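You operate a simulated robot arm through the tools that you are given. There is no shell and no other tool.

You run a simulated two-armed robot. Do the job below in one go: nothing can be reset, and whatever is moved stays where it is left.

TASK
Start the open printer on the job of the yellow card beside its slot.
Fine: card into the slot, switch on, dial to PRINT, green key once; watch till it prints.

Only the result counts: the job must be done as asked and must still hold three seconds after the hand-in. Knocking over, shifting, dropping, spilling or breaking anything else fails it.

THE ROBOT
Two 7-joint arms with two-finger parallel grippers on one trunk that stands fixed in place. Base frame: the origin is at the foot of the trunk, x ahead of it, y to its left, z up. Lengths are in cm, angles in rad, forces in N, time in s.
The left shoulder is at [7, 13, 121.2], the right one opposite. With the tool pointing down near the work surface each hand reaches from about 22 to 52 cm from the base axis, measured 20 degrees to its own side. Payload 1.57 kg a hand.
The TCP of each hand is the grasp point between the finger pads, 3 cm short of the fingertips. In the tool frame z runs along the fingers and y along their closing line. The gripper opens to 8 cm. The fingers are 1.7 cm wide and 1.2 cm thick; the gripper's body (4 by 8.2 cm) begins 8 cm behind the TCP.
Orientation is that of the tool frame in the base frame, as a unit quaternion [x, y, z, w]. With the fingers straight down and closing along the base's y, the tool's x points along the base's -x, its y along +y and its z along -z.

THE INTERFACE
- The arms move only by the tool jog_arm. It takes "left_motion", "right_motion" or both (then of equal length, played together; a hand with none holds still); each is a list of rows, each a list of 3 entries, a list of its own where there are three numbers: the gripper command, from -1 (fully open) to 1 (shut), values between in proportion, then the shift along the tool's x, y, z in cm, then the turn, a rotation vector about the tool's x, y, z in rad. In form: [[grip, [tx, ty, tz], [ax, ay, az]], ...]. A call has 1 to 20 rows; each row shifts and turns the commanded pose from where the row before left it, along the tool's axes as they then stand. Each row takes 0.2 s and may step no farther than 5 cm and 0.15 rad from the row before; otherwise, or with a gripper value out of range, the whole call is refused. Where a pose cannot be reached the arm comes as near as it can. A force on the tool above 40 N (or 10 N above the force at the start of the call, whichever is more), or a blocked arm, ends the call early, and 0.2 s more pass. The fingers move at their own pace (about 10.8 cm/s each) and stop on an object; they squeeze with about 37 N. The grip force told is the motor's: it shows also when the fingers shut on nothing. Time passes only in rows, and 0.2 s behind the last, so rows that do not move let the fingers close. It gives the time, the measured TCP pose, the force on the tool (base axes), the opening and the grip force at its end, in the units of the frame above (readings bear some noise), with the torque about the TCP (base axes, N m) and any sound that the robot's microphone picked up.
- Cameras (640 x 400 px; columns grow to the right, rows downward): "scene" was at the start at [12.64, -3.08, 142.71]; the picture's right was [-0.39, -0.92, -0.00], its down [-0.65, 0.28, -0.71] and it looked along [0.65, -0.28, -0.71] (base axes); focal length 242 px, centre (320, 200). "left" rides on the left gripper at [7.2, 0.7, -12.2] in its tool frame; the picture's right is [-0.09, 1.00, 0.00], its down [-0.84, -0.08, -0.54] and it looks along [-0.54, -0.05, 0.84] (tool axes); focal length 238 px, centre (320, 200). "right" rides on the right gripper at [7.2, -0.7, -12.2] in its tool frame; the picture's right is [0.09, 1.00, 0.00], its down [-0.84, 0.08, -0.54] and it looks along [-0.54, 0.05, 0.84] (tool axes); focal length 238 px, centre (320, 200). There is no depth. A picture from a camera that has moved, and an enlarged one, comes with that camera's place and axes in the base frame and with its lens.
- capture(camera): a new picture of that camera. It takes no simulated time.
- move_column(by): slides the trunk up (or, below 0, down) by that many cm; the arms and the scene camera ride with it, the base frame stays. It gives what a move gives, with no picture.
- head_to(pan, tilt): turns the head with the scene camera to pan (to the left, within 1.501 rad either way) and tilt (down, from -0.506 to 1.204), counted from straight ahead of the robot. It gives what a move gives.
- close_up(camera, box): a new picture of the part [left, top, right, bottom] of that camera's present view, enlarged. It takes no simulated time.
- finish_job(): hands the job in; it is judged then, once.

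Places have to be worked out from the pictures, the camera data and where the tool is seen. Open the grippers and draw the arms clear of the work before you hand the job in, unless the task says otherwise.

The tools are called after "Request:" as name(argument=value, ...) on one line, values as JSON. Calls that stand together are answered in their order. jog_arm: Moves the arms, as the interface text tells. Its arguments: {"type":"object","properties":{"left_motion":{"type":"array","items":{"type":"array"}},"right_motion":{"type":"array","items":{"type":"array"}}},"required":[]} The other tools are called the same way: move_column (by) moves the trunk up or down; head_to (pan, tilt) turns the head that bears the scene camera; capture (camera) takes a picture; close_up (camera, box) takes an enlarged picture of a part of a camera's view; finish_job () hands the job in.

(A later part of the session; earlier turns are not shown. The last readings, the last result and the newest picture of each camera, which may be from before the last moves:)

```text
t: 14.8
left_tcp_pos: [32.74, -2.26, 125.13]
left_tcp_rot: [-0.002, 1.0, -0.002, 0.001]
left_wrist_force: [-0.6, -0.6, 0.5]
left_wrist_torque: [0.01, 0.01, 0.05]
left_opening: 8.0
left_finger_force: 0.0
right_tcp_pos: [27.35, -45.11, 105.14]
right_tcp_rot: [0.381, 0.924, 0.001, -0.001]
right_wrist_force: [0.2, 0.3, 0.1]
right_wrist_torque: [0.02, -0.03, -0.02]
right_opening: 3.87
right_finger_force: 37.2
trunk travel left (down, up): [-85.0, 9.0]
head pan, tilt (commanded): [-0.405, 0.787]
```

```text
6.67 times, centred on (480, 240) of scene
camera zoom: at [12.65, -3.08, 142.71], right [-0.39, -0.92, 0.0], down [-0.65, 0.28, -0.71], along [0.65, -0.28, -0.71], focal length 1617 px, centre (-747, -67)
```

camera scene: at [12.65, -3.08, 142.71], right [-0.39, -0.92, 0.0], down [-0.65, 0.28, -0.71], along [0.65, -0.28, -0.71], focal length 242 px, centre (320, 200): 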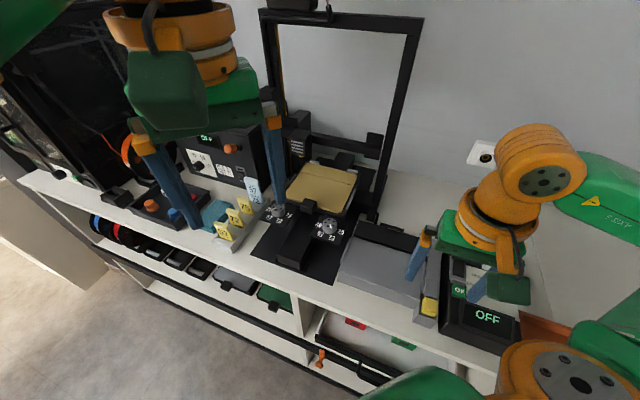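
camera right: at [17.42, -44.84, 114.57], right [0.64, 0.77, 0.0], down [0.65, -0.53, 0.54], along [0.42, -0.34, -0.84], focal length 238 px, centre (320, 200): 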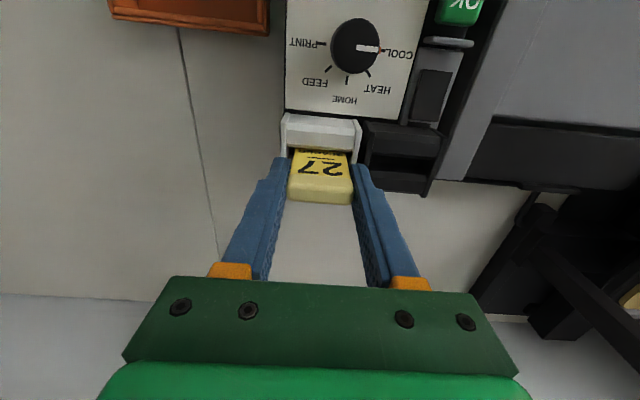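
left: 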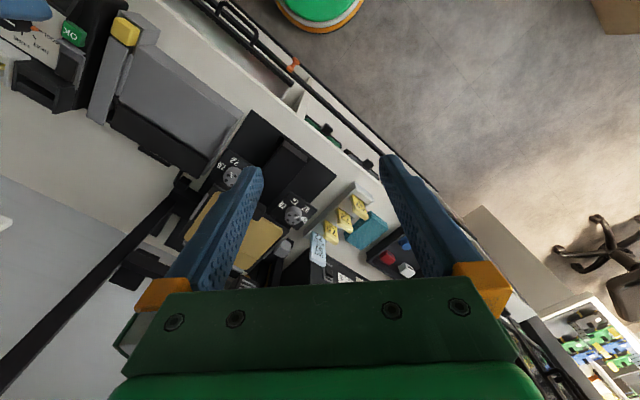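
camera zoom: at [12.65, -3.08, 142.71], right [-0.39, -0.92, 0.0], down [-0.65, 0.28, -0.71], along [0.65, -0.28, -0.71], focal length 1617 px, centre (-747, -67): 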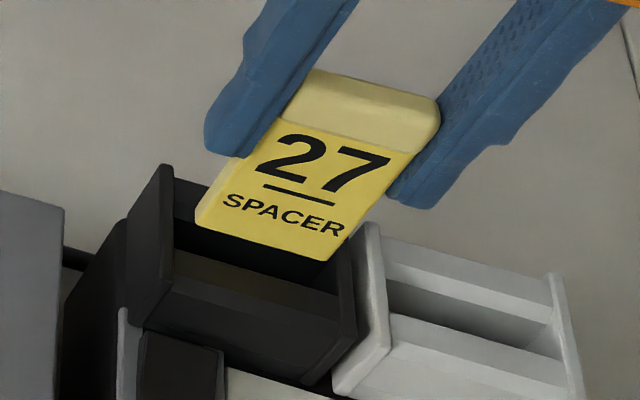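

The card hangs just above the mouth, well aligned; I nudge 0.1 cm along +y and feel down 1.2 cm in small steps, watching the force.

Request:
jog_arm(right_motion=[[1, [0, 0.1, 0.3], [0, 0, 0]], [1, [0, 0, 0.3], [0, 0, 0]], [1, [0, 0, 0.3], [0, 0, 0]], [1, [0, 0, 0.3], [0, 0, 0]]])

Request:
close_up(camera="right", box=[250, 80, 410, 180])

Request:
close_up(camera="scene", box=[440, 210, 520, 270])

```text
t: 15.8
left_tcp_pos: [32.73, -2.2, 125.21]
left_tcp_rot: [-0.002, 1.0, -0.001, 0.001]
left_wrist_force: [0.1, 0.4, 0.2]
left_wrist_torque: [-0.03, -0.04, -0.01]
left_opening: 7.99
left_finger_force: 0.2
right_tcp_pos: [27.36, -45.18, 103.89]
right_tcp_rot: [0.38, 0.925, 0.0, -0.001]
right_wrist_force: [-0.2, -0.1, 0.0]
right_wrist_torque: [-0.02, 0.01, -0.02]
right_opening: 3.89
right_finger_force: 37.4
trunk travel left (down, up): [-85.0, 9.0]
head pan, tilt (commanded): [-0.405, 0.787]
```

```text
4.00 times, centred on (330, 130) of right
camera zoom: at [21.89, -40.53, 116.01], right [0.63, 0.77, 0.0], down [0.65, -0.53, 0.54], along [0.42, -0.34, -0.84], focal length 953 px, centre (280, 480)
```

zoom: 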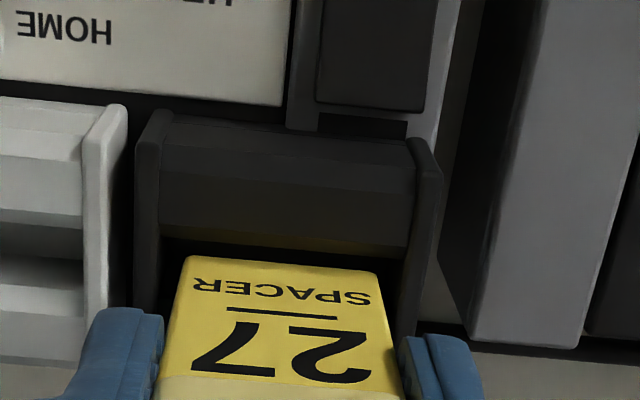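

```text
6.67 times, centred on (480, 240) of scene
camera zoom: at [12.66, -3.1, 142.71], right [-0.39, -0.92, 0.0], down [-0.65, 0.28, -0.71], along [0.65, -0.28, -0.71], focal length 1617 px, centre (-747, -67)
```

zoom: 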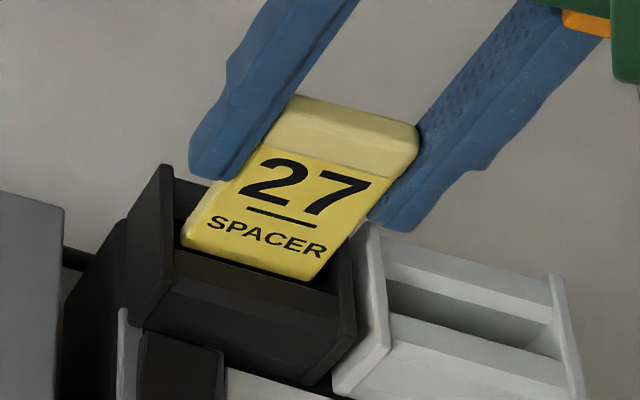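

The card's lower edge is inside the mouth with no force. I go on down another 1.4 cm, with a 0.1 cm nudge to centre it.

Request:
jog_arm(right_motion=[[1, [0, 0.1, 0.3], [0, 0, 0]], [1, [0, 0, 0.3], [0, 0, 0]], [1, [0, 0, 0.3], [0, 0, 0]], [1, [0, 0, 0.25], [0, 0, 0]], [1, [0, 0, 0.25], [0, 0, 0]]])

Request:
close_up(camera="right", box=[250, 80, 410, 180])

Request:
close_up(camera="scene", box=[440, 210, 520, 270])

```text
t: 17.0
left_tcp_pos: [32.79, -2.45, 125.14]
left_tcp_rot: [-0.002, 1.0, -0.001, 0.001]
left_wrist_force: [0.4, -0.2, -0.3]
left_wrist_torque: [-0.02, 0.02, -0.02]
left_opening: 8.0
left_finger_force: 0.0
right_tcp_pos: [27.5, -45.02, 102.42]
right_tcp_rot: [0.38, 0.925, 0.001, -0.001]
right_wrist_force: [-0.4, -0.3, -0.4]
right_wrist_torque: [-0.07, 0.01, -0.02]
right_opening: 3.86
right_finger_force: 37.2
trunk travel left (down, up): [-85.0, 9.0]
head pan, tilt (commanded): [-0.405, 0.787]
```

```text
4.00 times, centred on (330, 130) of right
camera zoom: at [22.06, -40.42, 114.56], right [0.64, 0.77, 0.0], down [0.65, -0.53, 0.54], along [0.42, -0.34, -0.84], focal length 953 px, centre (280, 480)
```

zoom: 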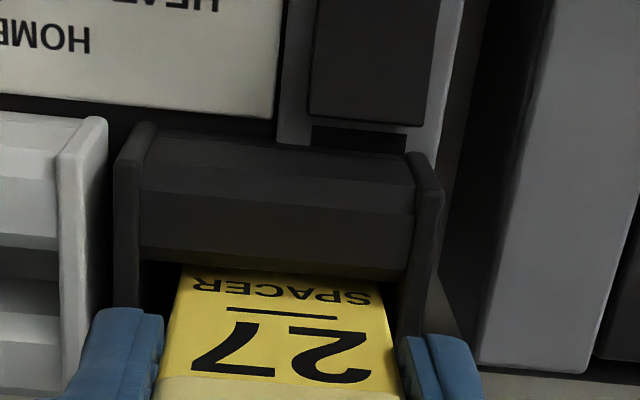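

```text
6.67 times, centred on (480, 240) of scene
camera zoom: at [12.66, -3.09, 142.71], right [-0.39, -0.92, 0.0], down [-0.65, 0.28, -0.71], along [0.65, -0.28, -0.71], focal length 1617 px, centre (-747, -67)
```

zoom: 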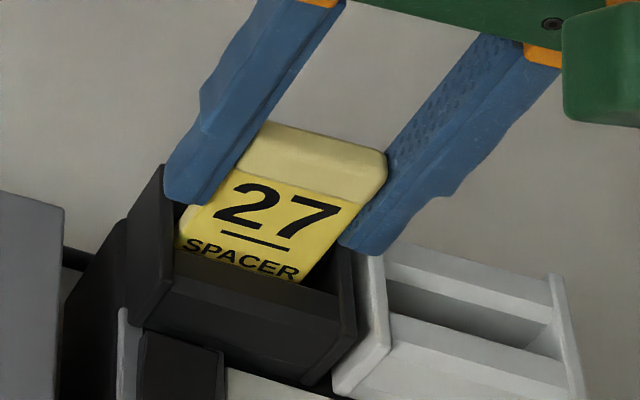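

No contact yet at the same depth as in the holder. I keep feeling down in 0.2 cm steps until the card seats, minding the fingertips above the cheeks.

Request:
jog_arm(right_motion=[[1, [0, 0, 0.2], [0, 0, 0]], [1, [0, 0, 0.2], [0, 0, 0]], [1, [0, 0, 0.2], [0, 0, 0]]])

Request:
close_up(camera="right", box=[250, 80, 410, 180])

Request:
close_up(camera="scene", box=[440, 210, 520, 270])

```text
t: 17.8
left_tcp_pos: [32.39, -1.92, 125.4]
left_tcp_rot: [-0.002, 1.0, -0.003, 0.003]
left_wrist_force: [0.6, -0.2, -0.2]
left_wrist_torque: [0.02, 0.03, 0.0]
left_opening: 8.0
left_finger_force: 0.0
right_tcp_pos: [27.4, -44.74, 102.33]
right_tcp_rot: [0.381, 0.925, -0.001, 0.003]
right_wrist_force: [3.1, -7.6, 31.4]
right_wrist_torque: [-0.45, -0.23, -0.01]
right_opening: 3.91
right_finger_force: 37.2
trunk travel left (down, up): [-85.0, 9.0]
head pan, tilt (commanded): [-0.405, 0.787]
```

```text
4.00 times, centred on (330, 130) of right
camera zoom: at [21.78, -40.07, 114.28], right [0.64, 0.77, 0.0], down [0.65, -0.53, 0.55], along [0.42, -0.35, -0.84], focal length 953 px, centre (280, 480)
```

zoom: 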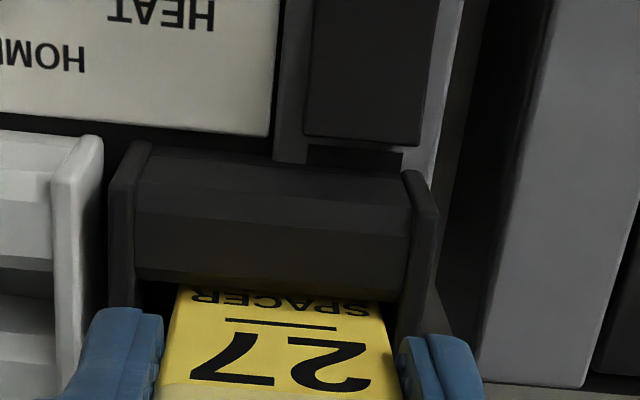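

```text
6.67 times, centred on (480, 240) of scene
camera zoom: at [12.2, -2.65, 142.8], right [-0.39, -0.92, 0.0], down [-0.65, 0.28, -0.71], along [0.65, -0.28, -0.71], focal length 1617 px, centre (-747, -67)
```

zoom: 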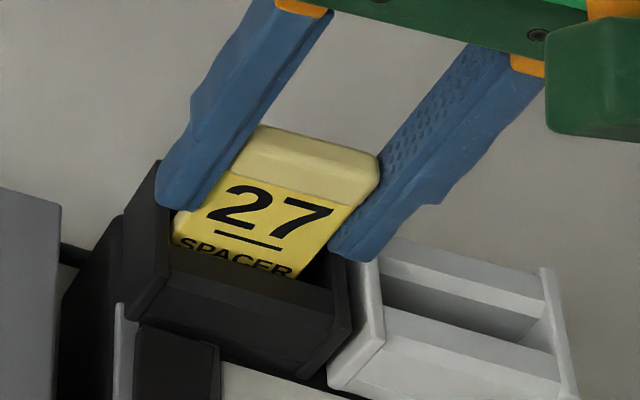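

The reading (31 N up, centred, with a small friction force at the card's lower end) shows the card standing on the slot floor at the same depth as it had in the holder. I ease off 0.45 cm to unload, then open the fingers gently.

Request:
jog_arm(right_motion=[[1, [0, 0, -0.25], [0, 0, 0]], [1, [0, 0, -0.2], [0, 0, 0]], [1, [0, 0, 0], [0, 0, 0]]])

```text
t: 18.6
left_tcp_pos: [32.71, -2.12, 125.13]
left_tcp_rot: [-0.002, 1.0, -0.002, 0.001]
left_wrist_force: [0.2, -0.7, 0.2]
left_wrist_torque: [0.02, 0.0, -0.02]
left_opening: 7.98
left_finger_force: 0.0
right_tcp_pos: [27.39, -44.9, 102.29]
right_tcp_rot: [0.38, 0.925, 0.001, -0.002]
right_wrist_force: [0.4, 0.1, 2.4]
right_wrist_torque: [0.05, -0.02, 0.0]
right_opening: 3.87
right_finger_force: 37.1
trunk travel left (down, up): [-85.0, 9.0]
head pan, tilt (commanded): [-0.405, 0.787]
```

The force is down to 2 N, so the card rests in the slot without strain. I open the fingers in place.

Request:
jog_arm(right_motion=[[0.0, [0, 0, 0], [0, 0, 0]], [-0.3, [0, 0, 0], [0, 0, 0]], [-0.6, [0, 0, 0], [0, 0, 0]], [-0.6, [0, 0, 0], [0, 0, 0]]])

Request:
capture(camera="right")

Request:
close_up(camera="scene", box=[430, 200, 550, 340])

```text
t: 19.6
left_tcp_pos: [32.89, -2.34, 125.14]
left_tcp_rot: [-0.002, 1.0, -0.001, 0.001]
left_wrist_force: [0.5, -0.5, 0.2]
left_wrist_torque: [-0.02, -0.02, -0.01]
left_opening: 8.0
left_finger_force: 0.1
right_tcp_pos: [27.55, -45.01, 102.17]
right_tcp_rot: [0.38, 0.925, 0.001, -0.001]
right_wrist_force: [-0.6, 0.4, -0.2]
right_wrist_torque: [-0.03, 0.0, 0.01]
right_opening: 6.39
right_finger_force: 0.0
trunk travel left (down, up): [-85.0, 9.0]
head pan, tilt (commanded): [-0.405, 0.787]
```

```text
taken
camera right: at [22.04, -40.37, 114.41], right [0.64, 0.77, 0.0], down [0.65, -0.53, 0.54], along [0.42, -0.34, -0.84], focal length 238 px, centre (320, 200)
```

right: 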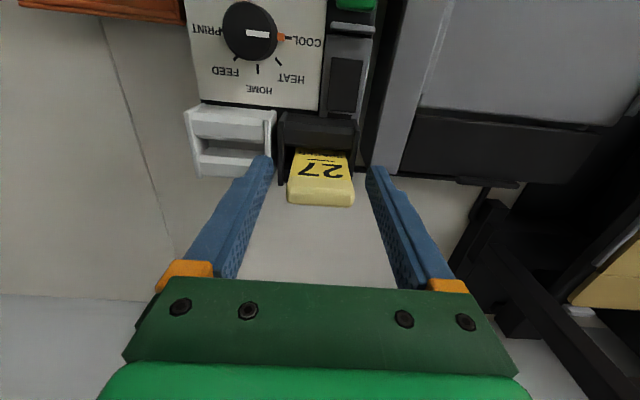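

```text
2.86 times, centred on (490, 270) of scene
camera zoom: at [12.65, -3.09, 142.71], right [-0.39, -0.92, 0.0], down [-0.65, 0.28, -0.71], along [0.65, -0.28, -0.71], focal length 693 px, centre (-166, 0)
```

zoom: 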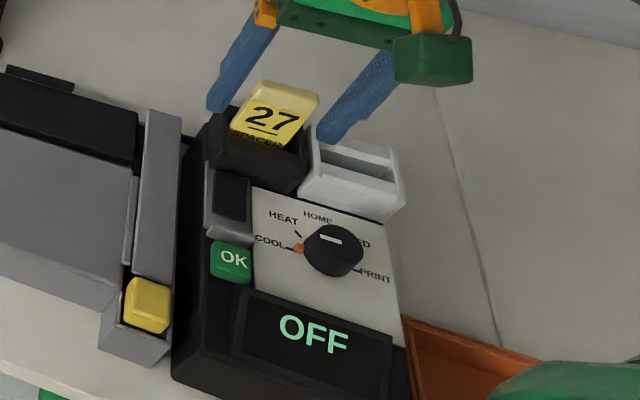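

The card stands alone in the slot, fingers clear on both sides. I raise the hand straight up 7 cm.

Request:
jog_arm(right_motion=[[-0.6, [0, 0, -1.5], [0, 0, 0]], [-0.6, [0, 0, -2], [0, 0, 0]], [-0.6, [0, 0, -2], [0, 0, 0]], [-0.6, [0, 0, -1.5], [0, 0, 0]]])

Request:
close_up(camera="right", box=[250, 60, 410, 160])

Request:
close_up(camera="right", box=[300, 20, 400, 140])

Request:
close_up(camera="scene", box=[440, 240, 500, 310])

```text
t: 20.6
left_tcp_pos: [32.72, -2.24, 125.15]
left_tcp_rot: [-0.001, 1.0, -0.002, 0.001]
left_wrist_force: [0.5, -0.4, 0.3]
left_wrist_torque: [-0.01, 0.0, 0.02]
left_opening: 7.98
left_finger_force: 0.0
right_tcp_pos: [27.5, -45.1, 109.54]
right_tcp_rot: [0.38, 0.925, 0.0, -0.001]
right_wrist_force: [0.1, -0.7, 0.3]
right_wrist_torque: [0.0, 0.0, 0.01]
right_opening: 6.41
right_finger_force: 0.1
trunk travel left (down, up): [-85.0, 9.0]
head pan, tilt (commanded): [-0.405, 0.787]
```

```text
4.00 times, centred on (330, 110) of right
camera zoom: at [22.07, -40.44, 121.51], right [0.63, 0.77, 0.0], down [0.65, -0.53, 0.54], along [0.42, -0.34, -0.84], focal length 953 px, centre (280, 560)
```

zoom: 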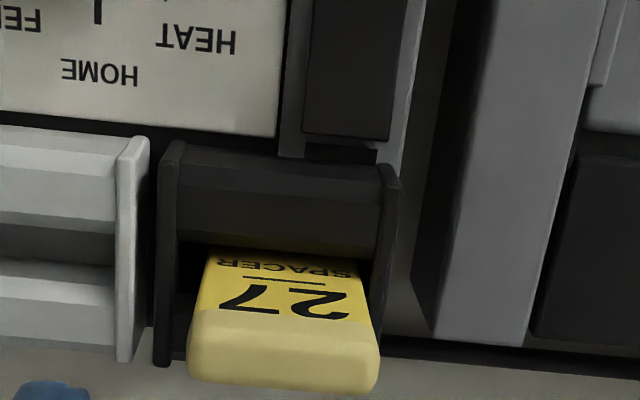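

```text
3.33 times, centred on (350, 80) of right
camera zoom: at [22.07, -40.44, 121.51], right [0.63, 0.77, 0.0], down [0.65, -0.53, 0.54], along [0.42, -0.34, -0.84], focal length 794 px, centre (220, 600)
```

zoom: 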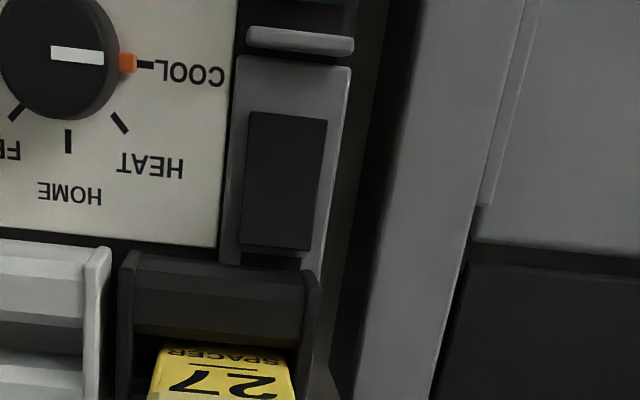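

```text
5.71 times, centred on (470, 275) of scene
camera zoom: at [12.65, -3.05, 142.71], right [-0.39, -0.92, 0.0], down [-0.65, 0.28, -0.71], along [0.65, -0.28, -0.71], focal length 1386 px, centre (-537, -229)
```

zoom: 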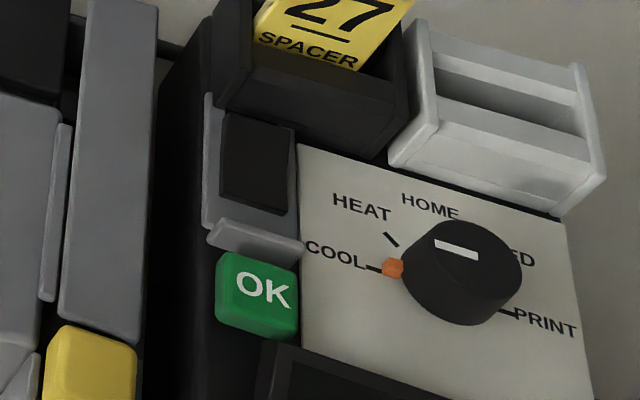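

The card is properly in the slot. Now I zoom in tightly on the rocker switch to see which end stands up.

Request:
close_up(camera="right", box=[365, 30, 405, 105])

Request:
close_up(camera="scene", box=[455, 253, 485, 285])

Request:
close_up(camera="right", box=[355, 20, 415, 70])

Request:
close_up(camera="right", box=[320, 20, 360, 105])

```text
5.33 times, centred on (385, 68) of right
camera zoom: at [22.07, -40.44, 121.51], right [0.63, 0.77, 0.0], down [0.65, -0.53, 0.54], along [0.42, -0.34, -0.84], focal length 1271 px, centre (-27, 907)
```

zoom: 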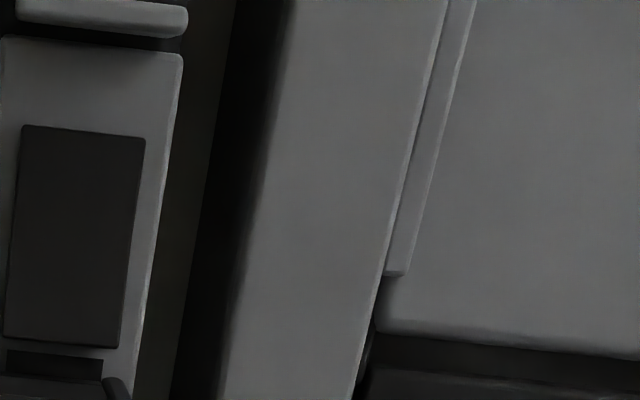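

```text
12.50 times, centred on (470, 269) of scene
camera zoom: at [12.65, -3.05, 142.71], right [-0.39, -0.92, 0.0], down [-0.65, 0.28, -0.71], along [0.65, -0.28, -0.71], focal length 3032 px, centre (-1555, -662)
```

zoom: 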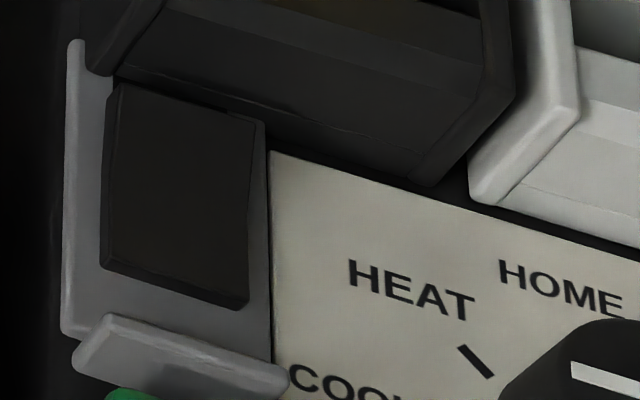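

```text
8.00 times, centred on (385, 45) of right
camera zoom: at [22.07, -40.44, 121.51], right [0.63, 0.77, 0.0], down [0.65, -0.53, 0.54], along [0.42, -0.34, -0.84], focal length 1907 px, centre (-200, 1440)
```

zoom: 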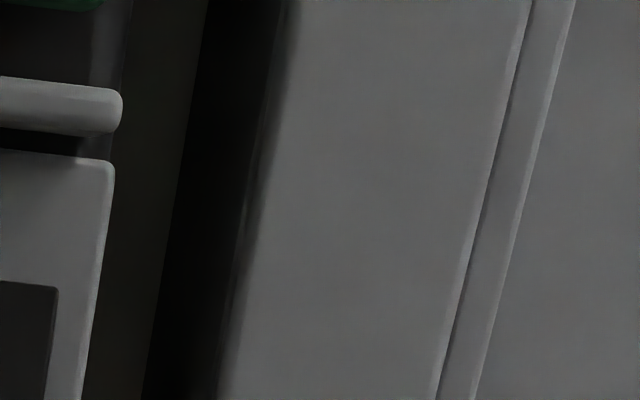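

```text
4.71 times, centred on (340, 62) of right
camera zoom: at [22.07, -40.44, 121.51], right [0.63, 0.77, 0.0], down [0.65, -0.53, 0.54], along [0.42, -0.34, -0.84], focal length 1122 px, centre (226, 847)
```

zoom: 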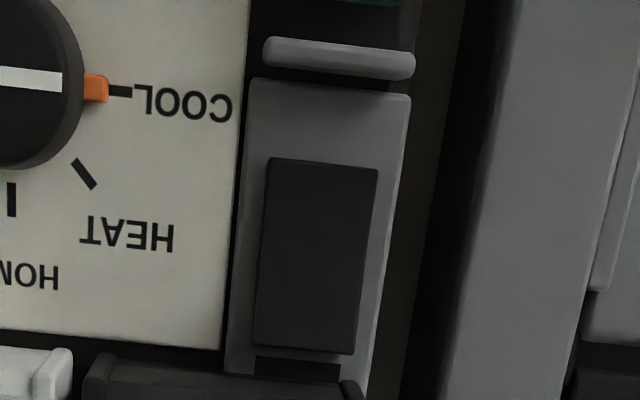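

Triangulating the rocker: near edge z≈95.65, far edge z≈96.2, spanning V 44.7–47.9, U 10.2–12.3; so its near end is down (off) and the far end must be pressed. I first test how far the wrist can yaw the other way, above the switch at a safe height.

Request:
jog_arm(right_motion=[[-0.6, [2.33, 0.58, 0], [0, 0, 0]], [-0.6, [2.33, 0.58, 0], [0, 0, 0]], [-0.6, [0, 0, 0], [0, 0, 0.13]], [-0.6, [0, 0, 0], [0, 0, 0.13]], [-0.6, [0, 0, 0], [0, 0, 0.13]], [-0.6, [0, 0, 0], [0, 0, 0.13]], [-0.6, [0, 0, 0], [0, 0, 0.13]], [-0.6, [0, 0, 0], [0, 0, 0.13]]])

Request:
capture(camera="right")

```text
t: 22.4
left_tcp_pos: [32.64, -2.35, 125.19]
left_tcp_rot: [-0.001, 1.0, 0.0, 0.0]
left_wrist_force: [-0.1, -0.3, -0.7]
left_wrist_torque: [-0.01, -0.01, -0.04]
left_opening: 7.98
left_finger_force: 0.1
right_tcp_pos: [24.89, -40.95, 109.35]
right_tcp_rot: [0.704, 0.71, 0.0, 0.0]
right_wrist_force: [0.2, 0.5, -0.4]
right_wrist_torque: [0.01, 0.0, -0.02]
right_opening: 6.41
right_finger_force: 0.1
trunk travel left (down, up): [-85.0, 9.0]
head pan, tilt (commanded): [-0.405, 0.787]
```

```text
taken
camera right: at [24.33, -33.7, 121.46], right [0.99, 0.1, 0.0], down [0.08, -0.84, 0.54], along [0.05, -0.54, -0.84], focal length 238 px, centre (320, 200)
```

right: 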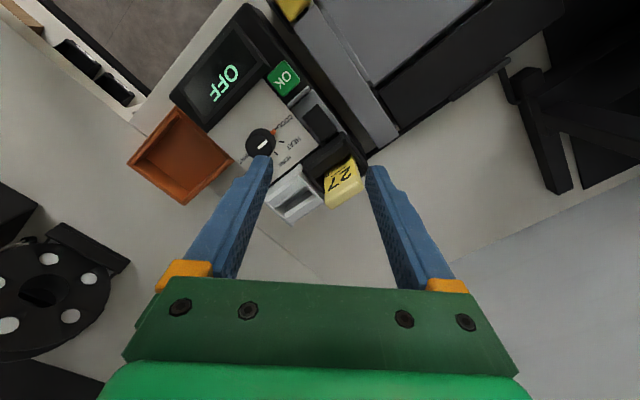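

Yaw 90° is reached without sliding. I continue another 0.78 rad at the same safe height.

Request:
jog_arm(right_motion=[[-0.6, [0, 0, 0], [0, 0, 0.13]], [-0.6, [0, 0, 0], [0, 0, 0.13]], [-0.6, [0, 0, 0], [0, 0, 0.13]], [-0.6, [0, 0, 0], [0, 0, 0.13]], [-0.6, [0, 0, 0], [0, 0, 0.13]], [-0.6, [0, 0, 0], [0, 0, 0.13]]])

Request:
capture(camera="right")

```text
t: 23.8
left_tcp_pos: [32.77, -2.2, 125.19]
left_tcp_rot: [-0.002, 1.0, -0.001, 0.002]
left_wrist_force: [0.0, -0.4, 0.7]
left_wrist_torque: [0.02, 0.02, -0.02]
left_opening: 8.01
left_finger_force: 0.1
right_tcp_pos: [25.08, -40.88, 109.25]
right_tcp_rot: [0.921, 0.389, -0.001, -0.001]
right_wrist_force: [0.1, -0.2, -0.9]
right_wrist_torque: [0.0, 0.0, 0.01]
right_opening: 6.4
right_finger_force: 0.1
trunk travel left (down, up): [-85.0, 9.0]
head pan, tilt (commanded): [-0.405, 0.787]
```

```text
taken
camera right: at [29.61, -35.27, 121.37], right [0.78, -0.63, 0.0], down [-0.53, -0.65, 0.54], along [-0.34, -0.42, -0.84], focal length 238 px, centre (320, 200)
```

right: 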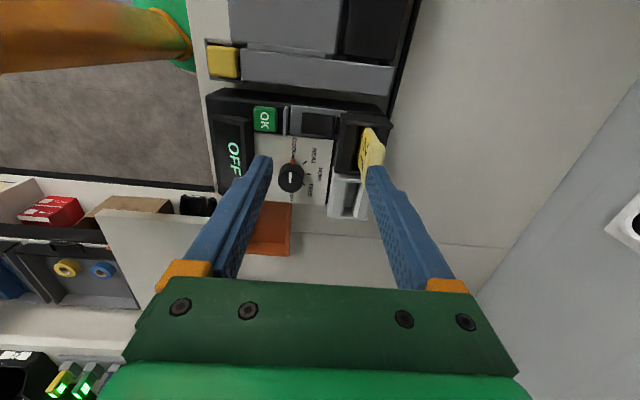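

Yaw 45° also holds, so the dial can be turned in 90° strokes from yaw 135° to 45°. Now for the switch: I turn back to the square yaw, shut the fingers, and lean the hand 0.2 rad toward the robot so the tips clear the slot wall.

Request:
jog_arm(right_motion=[[-0.6, [0, 0, 0], [0, 0, -0.1302]], [-0.6, [0, 0, 0], [0, 0, -0.1302]], [-0.6, [0, 0, 0], [0, 0, -0.1302]], [-0.6, [0, 0, 0], [0, 0, -0.1302]], [-0.6, [0, 0, 0], [0, 0, -0.1302]], [-0.6, [0, 0, 0], [0, 0, -0.1302]], [0, [0, 0, 0], [0, 0, -0.1302]], [0.5, [0, 0, 0], [0, 0, -0.1302]], [1, [0, 0, 0], [0, 0, -0.1302]], [1, [0, 0, 0], [0, 0, -0.1302]], [1, [0, 0, 0], [0, 0, -0.1302]], [1, [0, 0, 0], [0, 0, -0.1302]], [1, [0, 0, 0], [0, -0.1, 0]], [1, [0, 0, 0], [0, -0.1, 0]]])

Request:
capture(camera="right")

Request:
close_up(camera="scene", box=[420, 180, 560, 320])

```text
t: 26.8
left_tcp_pos: [32.69, -2.09, 125.07]
left_tcp_rot: [-0.001, 1.0, -0.001, 0.001]
left_wrist_force: [0.7, 1.5, -0.2]
left_wrist_torque: [0.03, -0.03, 0.03]
left_opening: 8.04
left_finger_force: 0.1
right_tcp_pos: [24.82, -40.82, 109.37]
right_tcp_rot: [0.377, 0.921, -0.038, 0.093]
right_wrist_force: [0.9, 0.0, -0.3]
right_wrist_torque: [-0.02, 0.01, 0.0]
right_opening: 0.0
right_finger_force: 21.5
trunk travel left (down, up): [-85.0, 9.0]
head pan, tilt (commanded): [-0.405, 0.787]
```

```text
taken
camera right: at [17.72, -34.62, 119.8], right [0.63, 0.77, -0.02], down [0.56, -0.44, 0.7], along [0.53, -0.45, -0.72], focal length 238 px, centre (320, 200)
```

right: 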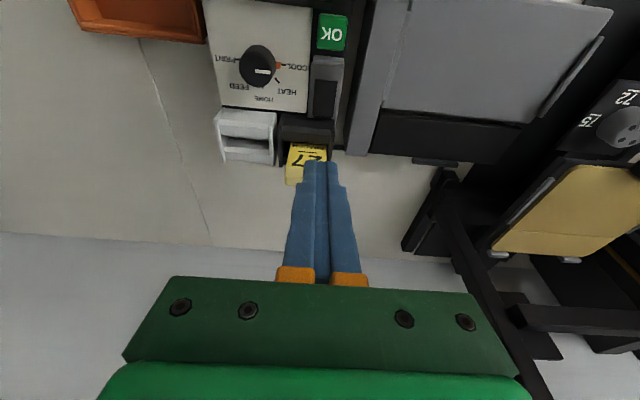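

```text
2.86 times, centred on (490, 250) of scene
camera zoom: at [12.53, -3.0, 142.72], right [-0.39, -0.92, 0.0], down [-0.65, 0.28, -0.71], along [0.65, -0.28, -0.71], focal length 693 px, centre (-166, 57)
```

zoom: 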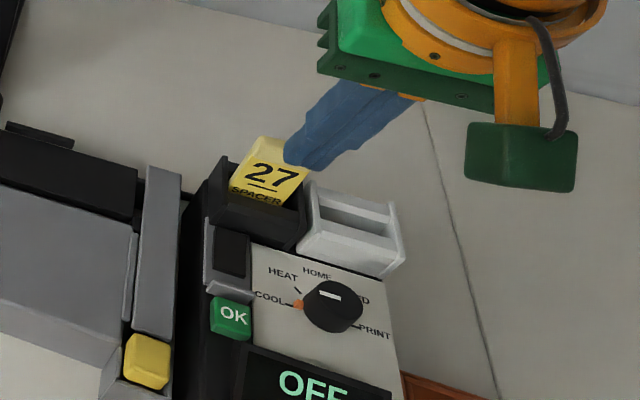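

Tips are at about U 11.6, V 46.9, z 106.4. I bring them down to z≈99 above the far half of the rocker (target U 11.24, V 47.3) and check.

Request:
jog_arm(right_motion=[[1, [0.28, 0.085, 1.83], [0, 0, 0]], [1, [0.28, 0.085, 1.83], [0, 0, 0]], [1, [0.28, 0.085, 1.83], [0, 0, 0]], [1, [0.28, 0.085, 1.83], [0, 0, 0]]])

Request:
close_up(camera="right", box=[270, 80, 390, 190])

Request:
close_up(camera="scene", box=[430, 220, 520, 300])

```text
t: 27.8
left_tcp_pos: [32.91, -2.24, 125.11]
left_tcp_rot: [-0.002, 1.0, -0.001, 0.0]
left_wrist_force: [0.8, 0.5, 0.1]
left_wrist_torque: [-0.05, 0.0, 0.04]
left_opening: 8.0
left_finger_force: 0.1
right_tcp_pos: [25.58, -40.94, 101.91]
right_tcp_rot: [0.377, 0.921, -0.038, 0.092]
right_wrist_force: [0.0, 0.0, -0.8]
right_wrist_torque: [-0.01, 0.02, -0.04]
right_opening: 0.0
right_finger_force: 21.7
trunk travel left (down, up): [-85.0, 9.0]
head pan, tilt (commanded): [-0.405, 0.787]
```

```text
3.64 times, centred on (330, 135) of right
camera zoom: at [18.34, -34.78, 112.34], right [0.63, 0.77, -0.02], down [0.56, -0.45, 0.7], along [0.53, -0.45, -0.72], focal length 867 px, centre (284, 436)
```

zoom: 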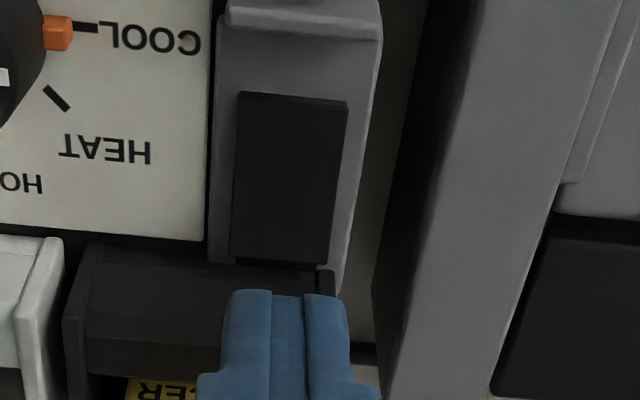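

```text
5.00 times, centred on (475, 260) of scene
camera zoom: at [12.69, -3.12, 142.7], right [-0.39, -0.92, 0.0], down [-0.65, 0.28, -0.71], along [0.65, -0.28, -0.71], focal length 1213 px, centre (-455, -100)
```

zoom: 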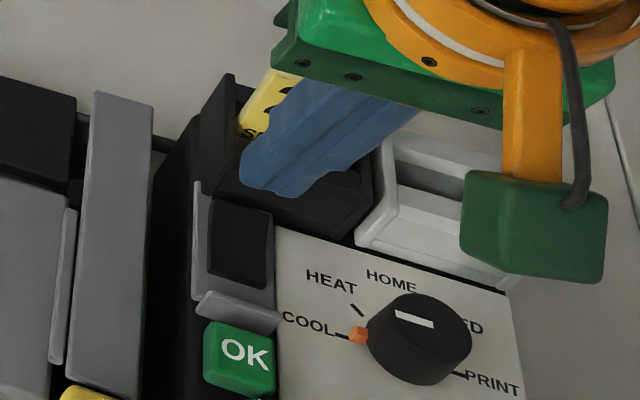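

Re-reading the views, the slot's front wall stands at V≈48.5 with the rocker's far edge at 47.9, so there is a little room. I lean the hand further (to 0.6 rad) while backing off slightly, so the lower edge of the tips meets the rocker well beyond its pivot.

Request:
jog_arm(right_motion=[[1, [0.45, 0, -0.3], [0, -0.133, 0]], [1, [0.45, 0, 0], [0, -0.133, 0]], [1, [0.45, 0, 0], [0, -0.133, 0]], [1, [0, 0, 0], [0, 0, 0]]])

Request:
capture(camera="right")

Request:
close_up(camera="scene", box=[430, 220, 520, 300])

```text
t: 28.8
left_tcp_pos: [32.81, -2.24, 125.05]
left_tcp_rot: [-0.003, 1.0, 0.0, 0.0]
left_wrist_force: [-0.3, -0.2, 0.1]
left_wrist_torque: [0.0, 0.0, 0.0]
left_opening: 7.98
left_finger_force: 0.0
right_tcp_pos: [25.07, -40.89, 101.7]
right_tcp_rot: [0.362, 0.885, -0.11, 0.273]
right_wrist_force: [-1.0, -0.3, 0.3]
right_wrist_torque: [0.02, 0.01, 0.01]
right_opening: 0.01
right_finger_force: 21.2
right hand out of reach, approached as far as the arm can: row 3
trunk travel left (down, up): [-85.0, 9.0]
head pan, tilt (commanded): [-0.405, 0.787]
```

```text
taken
camera right: at [15.57, -32.29, 107.62], right [0.65, 0.76, -0.05], down [0.33, -0.22, 0.92], along [0.69, -0.61, -0.39], focal length 238 px, centre (320, 200)
```

right: 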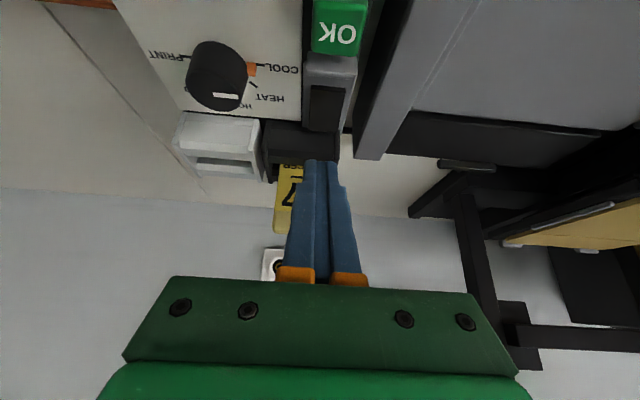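

```text
5.00 times, centred on (475, 260) of scene
camera zoom: at [12.67, -3.12, 142.7], right [-0.39, -0.92, 0.0], down [-0.65, 0.28, -0.71], along [0.65, -0.28, -0.71], focal length 1213 px, centre (-455, -100)
```

zoom: 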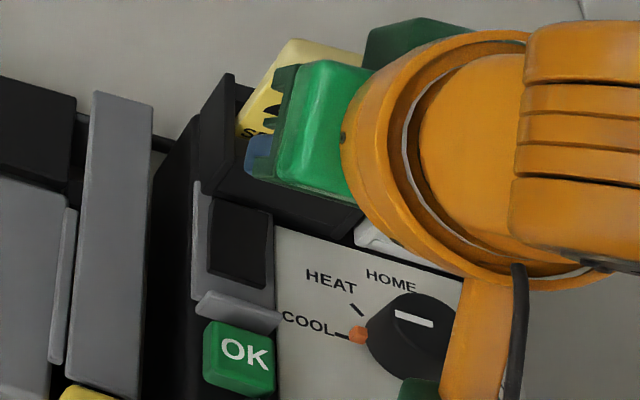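

The lean took hold (0.6 rad). The tip's lower edge is at V≈47.6, z≈98.7; I back off 0.55 cm, then lower 2 cm so it stops just above the rocker's raised far half.

Request:
jog_arm(right_motion=[[1, [0.454, 0.2, -0.311], [0, 0, 0]], [1, [0.377, 0, 0.55], [0, 0, 0]], [1, [0.377, 0, 0.55], [0, 0, 0]], [1, [0.377, 0, 0.55], [0, 0, 0]]])

Request:
close_up(camera="right", box=[260, 60, 380, 180])

Request:
close_up(camera="scene", box=[430, 220, 520, 300])

```text
t: 29.8
left_tcp_pos: [32.65, -1.97, 125.28]
left_tcp_rot: [-0.002, 1.0, -0.003, 0.002]
left_wrist_force: [0.7, -0.1, -0.1]
left_wrist_torque: [0.01, 0.0, -0.02]
left_opening: 7.98
left_finger_force: 0.1
right_tcp_pos: [24.92, -40.4, 99.7]
right_tcp_rot: [0.363, 0.884, -0.112, 0.272]
right_wrist_force: [-0.5, -0.3, 0.2]
right_wrist_torque: [-0.04, 0.02, -0.02]
right_opening: 0.0
right_finger_force: 21.4
right hand out of reach, approached as far as the arm can: row 1
trunk travel left (down, up): [-85.0, 9.0]
head pan, tilt (commanded): [-0.405, 0.787]
```

```text
3.33 times, centred on (320, 120) of right
camera zoom: at [15.38, -31.98, 105.67], right [0.64, 0.76, -0.05], down [0.33, -0.22, 0.92], along [0.69, -0.61, -0.39], focal length 794 px, centre (320, 467)
```

zoom: 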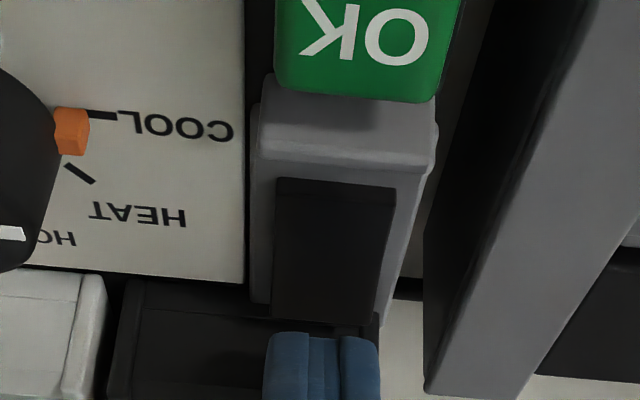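

```text
5.00 times, centred on (475, 260) of scene
camera zoom: at [12.41, -2.8, 142.72], right [-0.39, -0.92, 0.0], down [-0.65, 0.28, -0.71], along [0.65, -0.28, -0.71], focal length 1213 px, centre (-455, -100)
```

zoom: 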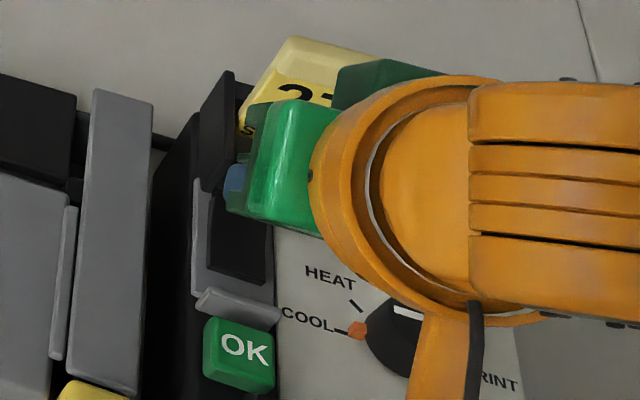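

The trunk reading shifted slightly as if some part of the arm other than the tool were bearing on something. I look at the whole scene before going on.

Request:
capture(camera="scene")

Request:
capture(camera="right")

Request:
capture(camera="left")

```text
taken
camera scene: at [12.41, -2.8, 142.72], right [-0.39, -0.92, 0.0], down [-0.65, 0.28, -0.71], along [0.65, -0.28, -0.71], focal length 242 px, centre (320, 200)
```

scene: 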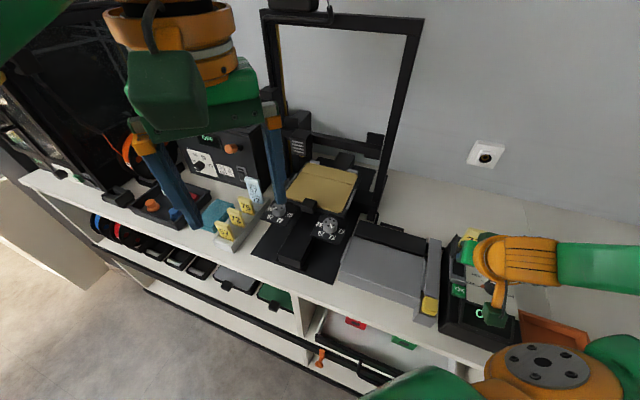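

```text
taken
camera right: at [15.38, -31.98, 105.67], right [0.64, 0.76, -0.05], down [0.33, -0.22, 0.92], along [0.69, -0.61, -0.39], focal length 238 px, centre (320, 200)
```

right: 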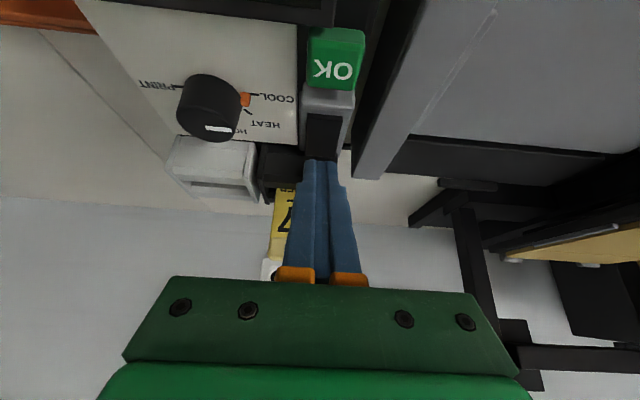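

```text
taken
camera left: at [25.23, -1.28, 137.48], right [0.09, 1.0, 0.0], down [0.84, -0.07, 0.54], along [0.54, -0.05, -0.84], focal length 238 px, centre (320, 200)
```

left: 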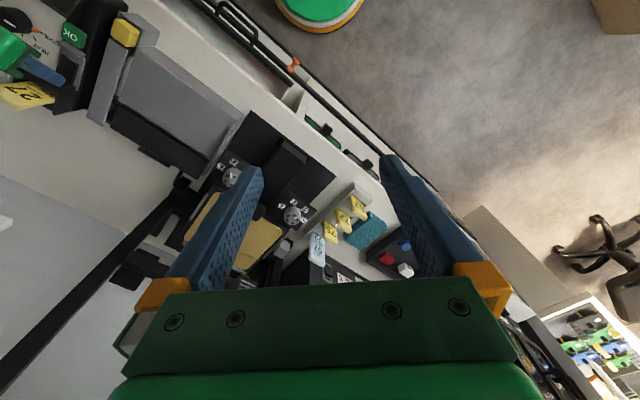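

The camera housing and wrist look well above the box, so it may be just sway. I hold still for a few rows and read again.

Request:
jog_arm(right_motion=[[1, [0, 0, 0], [0, 0, 0]], [1, [0, 0, 0], [0, 0, 0]], [1, [0, 0, 0], [0, 0, 0]]])

Request:
close_up(camera="scene", box=[430, 220, 550, 350])

```text
t: 30.6
left_tcp_pos: [32.58, -2.04, 125.26]
left_tcp_rot: [-0.001, 1.0, -0.002, 0.001]
left_wrist_force: [0.1, -0.7, 0.4]
left_wrist_torque: [0.0, 0.01, -0.02]
left_opening: 8.0
left_finger_force: 0.1
right_tcp_pos: [24.95, -40.42, 99.77]
right_tcp_rot: [0.362, 0.884, -0.111, 0.272]
right_wrist_force: [-6.3, 9.9, -10.1]
right_wrist_torque: [0.29, 0.38, 0.12]
right_opening: 0.0
right_finger_force: 20.4
trunk travel left (down, up): [-85.0, 9.0]
head pan, tilt (commanded): [-0.405, 0.787]
```

```text
3.08 times, centred on (490, 285) of scene
camera zoom: at [12.45, -2.86, 142.71], right [-0.39, -0.92, 0.0], down [-0.65, 0.28, -0.71], along [0.65, -0.28, -0.71], focal length 746 px, centre (-203, -62)
```

zoom: 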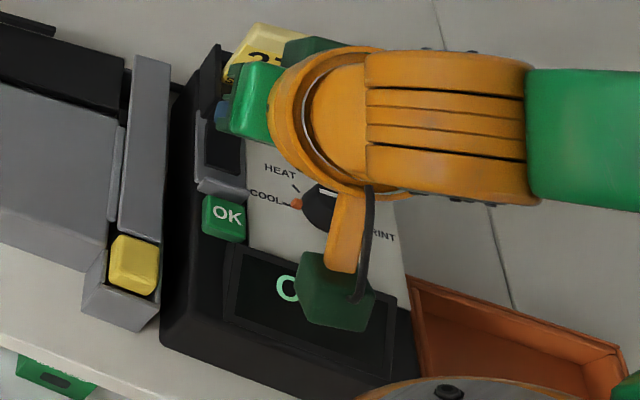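

The force now reads about 15 N near the fingertips, at the slot's front edge, so the tips are touching the slot wall. I back away up and toward the robot at once.

Request:
jog_arm(right_motion=[[1, [0.3, 0, -0.5], [0, 0, 0]], [1, [-0.2, 0, -1.0], [0, 0, 0]], [1, [-0.5, 0, -1.0], [0, 0, 0]], [1, [0, 0, 0], [0, 0, 0]], [1, [0, 0, 0], [0, 0, 0]]])

Request:
close_up(camera="right", box=[230, 0, 410, 180])

Request:
capture(camera="scene")

```text
t: 31.8
left_tcp_pos: [32.81, -2.26, 125.1]
left_tcp_rot: [-0.002, 1.0, -0.001, 0.001]
left_wrist_force: [-1.3, -0.3, 0.3]
left_wrist_torque: [-0.02, 0.04, 0.01]
left_opening: 7.98
left_finger_force: 0.1
right_tcp_pos: [25.05, -41.08, 101.75]
right_tcp_rot: [0.362, 0.885, -0.111, 0.272]
right_wrist_force: [-0.2, -0.4, 0.7]
right_wrist_torque: [0.01, 0.01, -0.01]
right_opening: 0.01
right_finger_force: 21.1
right hand out of reach, approached as far as the arm can: row 2, 3
trunk travel left (down, up): [-85.0, 9.0]
head pan, tilt (commanded): [-0.405, 0.787]
```

```text
2.22 times, centred on (320, 90) of right
camera zoom: at [15.44, -32.42, 107.7], right [0.64, 0.76, -0.05], down [0.33, -0.22, 0.92], along [0.69, -0.61, -0.39], focal length 530 px, centre (320, 444)
```

zoom: 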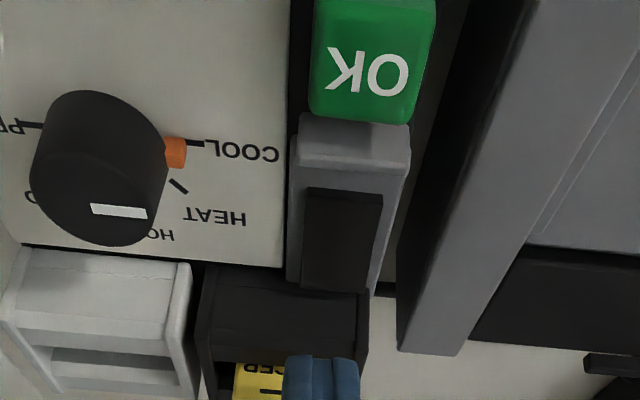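

```text
taken
camera scene: at [12.67, -3.12, 142.71], right [-0.39, -0.92, 0.0], down [-0.65, 0.28, -0.71], along [0.65, -0.28, -0.71], focal length 242 px, centre (320, 200)
```

scene: 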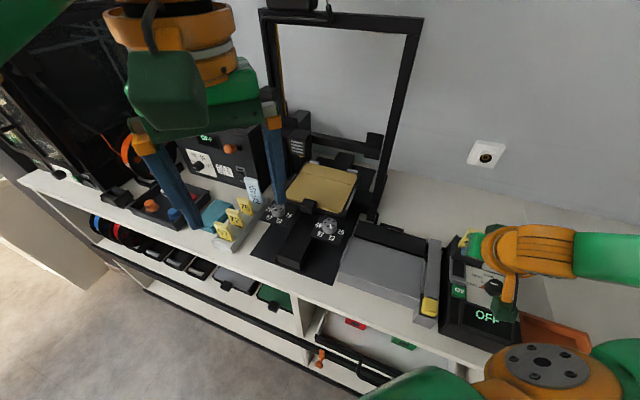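

All forces are back to zero. The strong lean is at the arm's limit and bad for the wall; a slight lean the other way (hand a bit toward the slot, −0.15 rad) lets the far edge of the tips do the pressing, so I rotate back by 0.75 rad while rising.

Request:
jog_arm(right_motion=[[1, [0, 0, -0.2], [0, 0.125, 0]], [1, [0, 0, -0.3], [0, 0.125, 0]], [1, [0, 0, -0.3], [0, 0.125, 0]], [1, [0, 0, -0.3], [0, 0.125, 0]], [1, [0, 0, -0.3], [0, 0.125, 0]], [1, [0, 0, -0.3], [0, 0.125, 0]], [1, [0, 0, 0], [0, 0, 0]]])

Request:
close_up(camera="right", box=[250, 60, 400, 190])

Request:
close_up(camera="scene", box=[430, 200, 550, 340])

```text
t: 33.4
left_tcp_pos: [32.81, -2.42, 125.27]
left_tcp_rot: [-0.002, 1.0, -0.001, 0.001]
left_wrist_force: [0.2, 0.3, 0.5]
left_wrist_torque: [0.01, 0.04, 0.0]
left_opening: 8.0
left_finger_force: 0.1
right_tcp_pos: [24.61, -40.59, 103.39]
right_tcp_rot: [0.379, 0.922, 0.03, -0.071]
right_wrist_force: [0.5, 0.8, -0.3]
right_wrist_torque: [-0.01, -0.01, 0.0]
right_opening: 0.01
right_finger_force: 21.3
trunk travel left (down, up): [-85.0, 9.0]
head pan, tilt (commanded): [-0.405, 0.787]
```

```text
3.08 times, centred on (325, 125) of right
camera zoom: at [20.42, -37.35, 116.48], right [0.63, 0.77, 0.01], down [0.7, -0.58, 0.41], along [0.32, -0.25, -0.91], focal length 733 px, centre (305, 431)
```

zoom: 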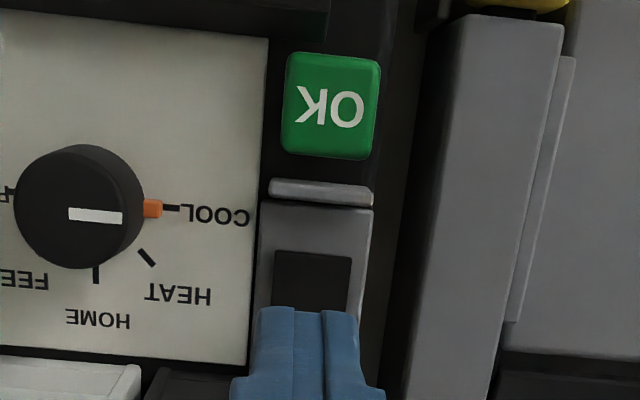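

```text
2.86 times, centred on (490, 270) of scene
camera zoom: at [12.63, -3.07, 142.71], right [-0.39, -0.92, 0.0], down [-0.65, 0.28, -0.71], along [0.65, -0.28, -0.71], focal length 693 px, centre (-166, 0)
```

zoom: 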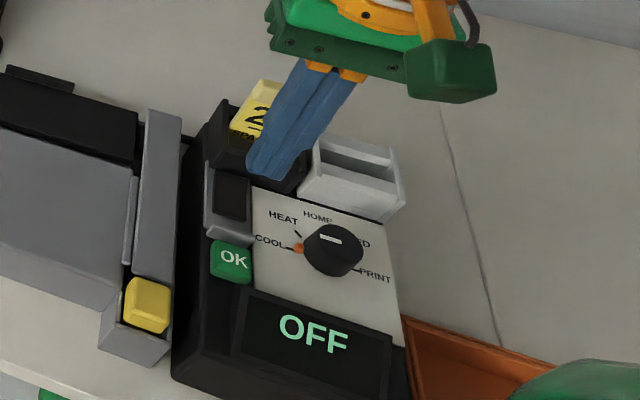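

The lean is now −0.15 rad, tips at U 11.55, V 45.6, z 100.4. I shift 1.34 cm back and 0.35 cm left, then lower 2.3 cm to sit just over the rocker's far end.

Request:
jog_arm(right_motion=[[1, [-0.662, 0.175, -0.1], [0, 0, 0]], [1, [-0.662, 0.175, -0.1], [0, 0, 0]], [1, [-0.177, 0, 1.136], [0, 0, 0]], [1, [-0.177, 0, 1.136], [0, 0, 0]], [1, [0, 0, 0], [0, 0, 0]]])

Request:
close_up(camera="right", box=[250, 60, 400, 190])

Request:
close_up(camera="scene", box=[440, 220, 510, 290])

```text
t: 34.6
left_tcp_pos: [32.83, -2.29, 125.19]
left_tcp_rot: [-0.001, 1.0, -0.002, 0.001]
left_wrist_force: [0.5, 0.7, 0.3]
left_wrist_torque: [0.0, -0.01, -0.02]
left_opening: 8.02
left_finger_force: 0.0
right_tcp_pos: [25.86, -41.28, 101.15]
right_tcp_rot: [0.378, 0.923, 0.029, -0.07]
right_wrist_force: [0.5, -0.1, 0.4]
right_wrist_torque: [0.02, 0.01, 0.04]
right_opening: 0.01
right_finger_force: 21.7
trunk travel left (down, up): [-85.0, 9.0]
head pan, tilt (commanded): [-0.405, 0.787]
```

```text
3.08 times, centred on (325, 125) of right
camera zoom: at [21.64, -38.09, 114.16], right [0.63, 0.77, 0.01], down [0.7, -0.58, 0.41], along [0.32, -0.25, -0.91], focal length 733 px, centre (305, 431)
```

zoom: 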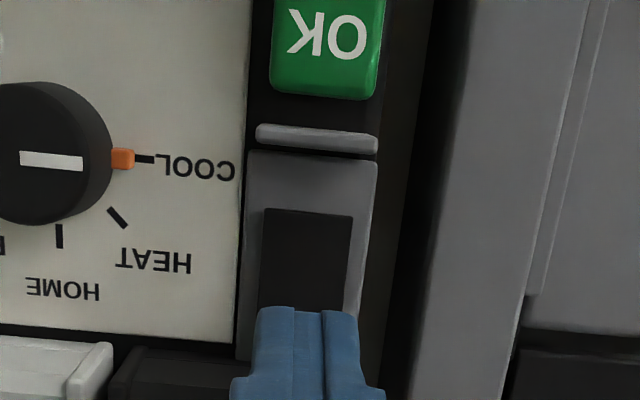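

```text
5.71 times, centred on (475, 255) of scene
camera zoom: at [12.66, -3.09, 142.71], right [-0.39, -0.92, 0.0], down [-0.65, 0.28, -0.71], along [0.65, -0.28, -0.71], focal length 1386 px, centre (-566, -114)
```

zoom: 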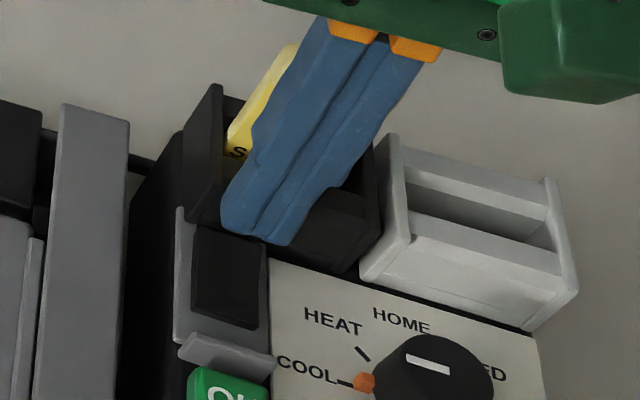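

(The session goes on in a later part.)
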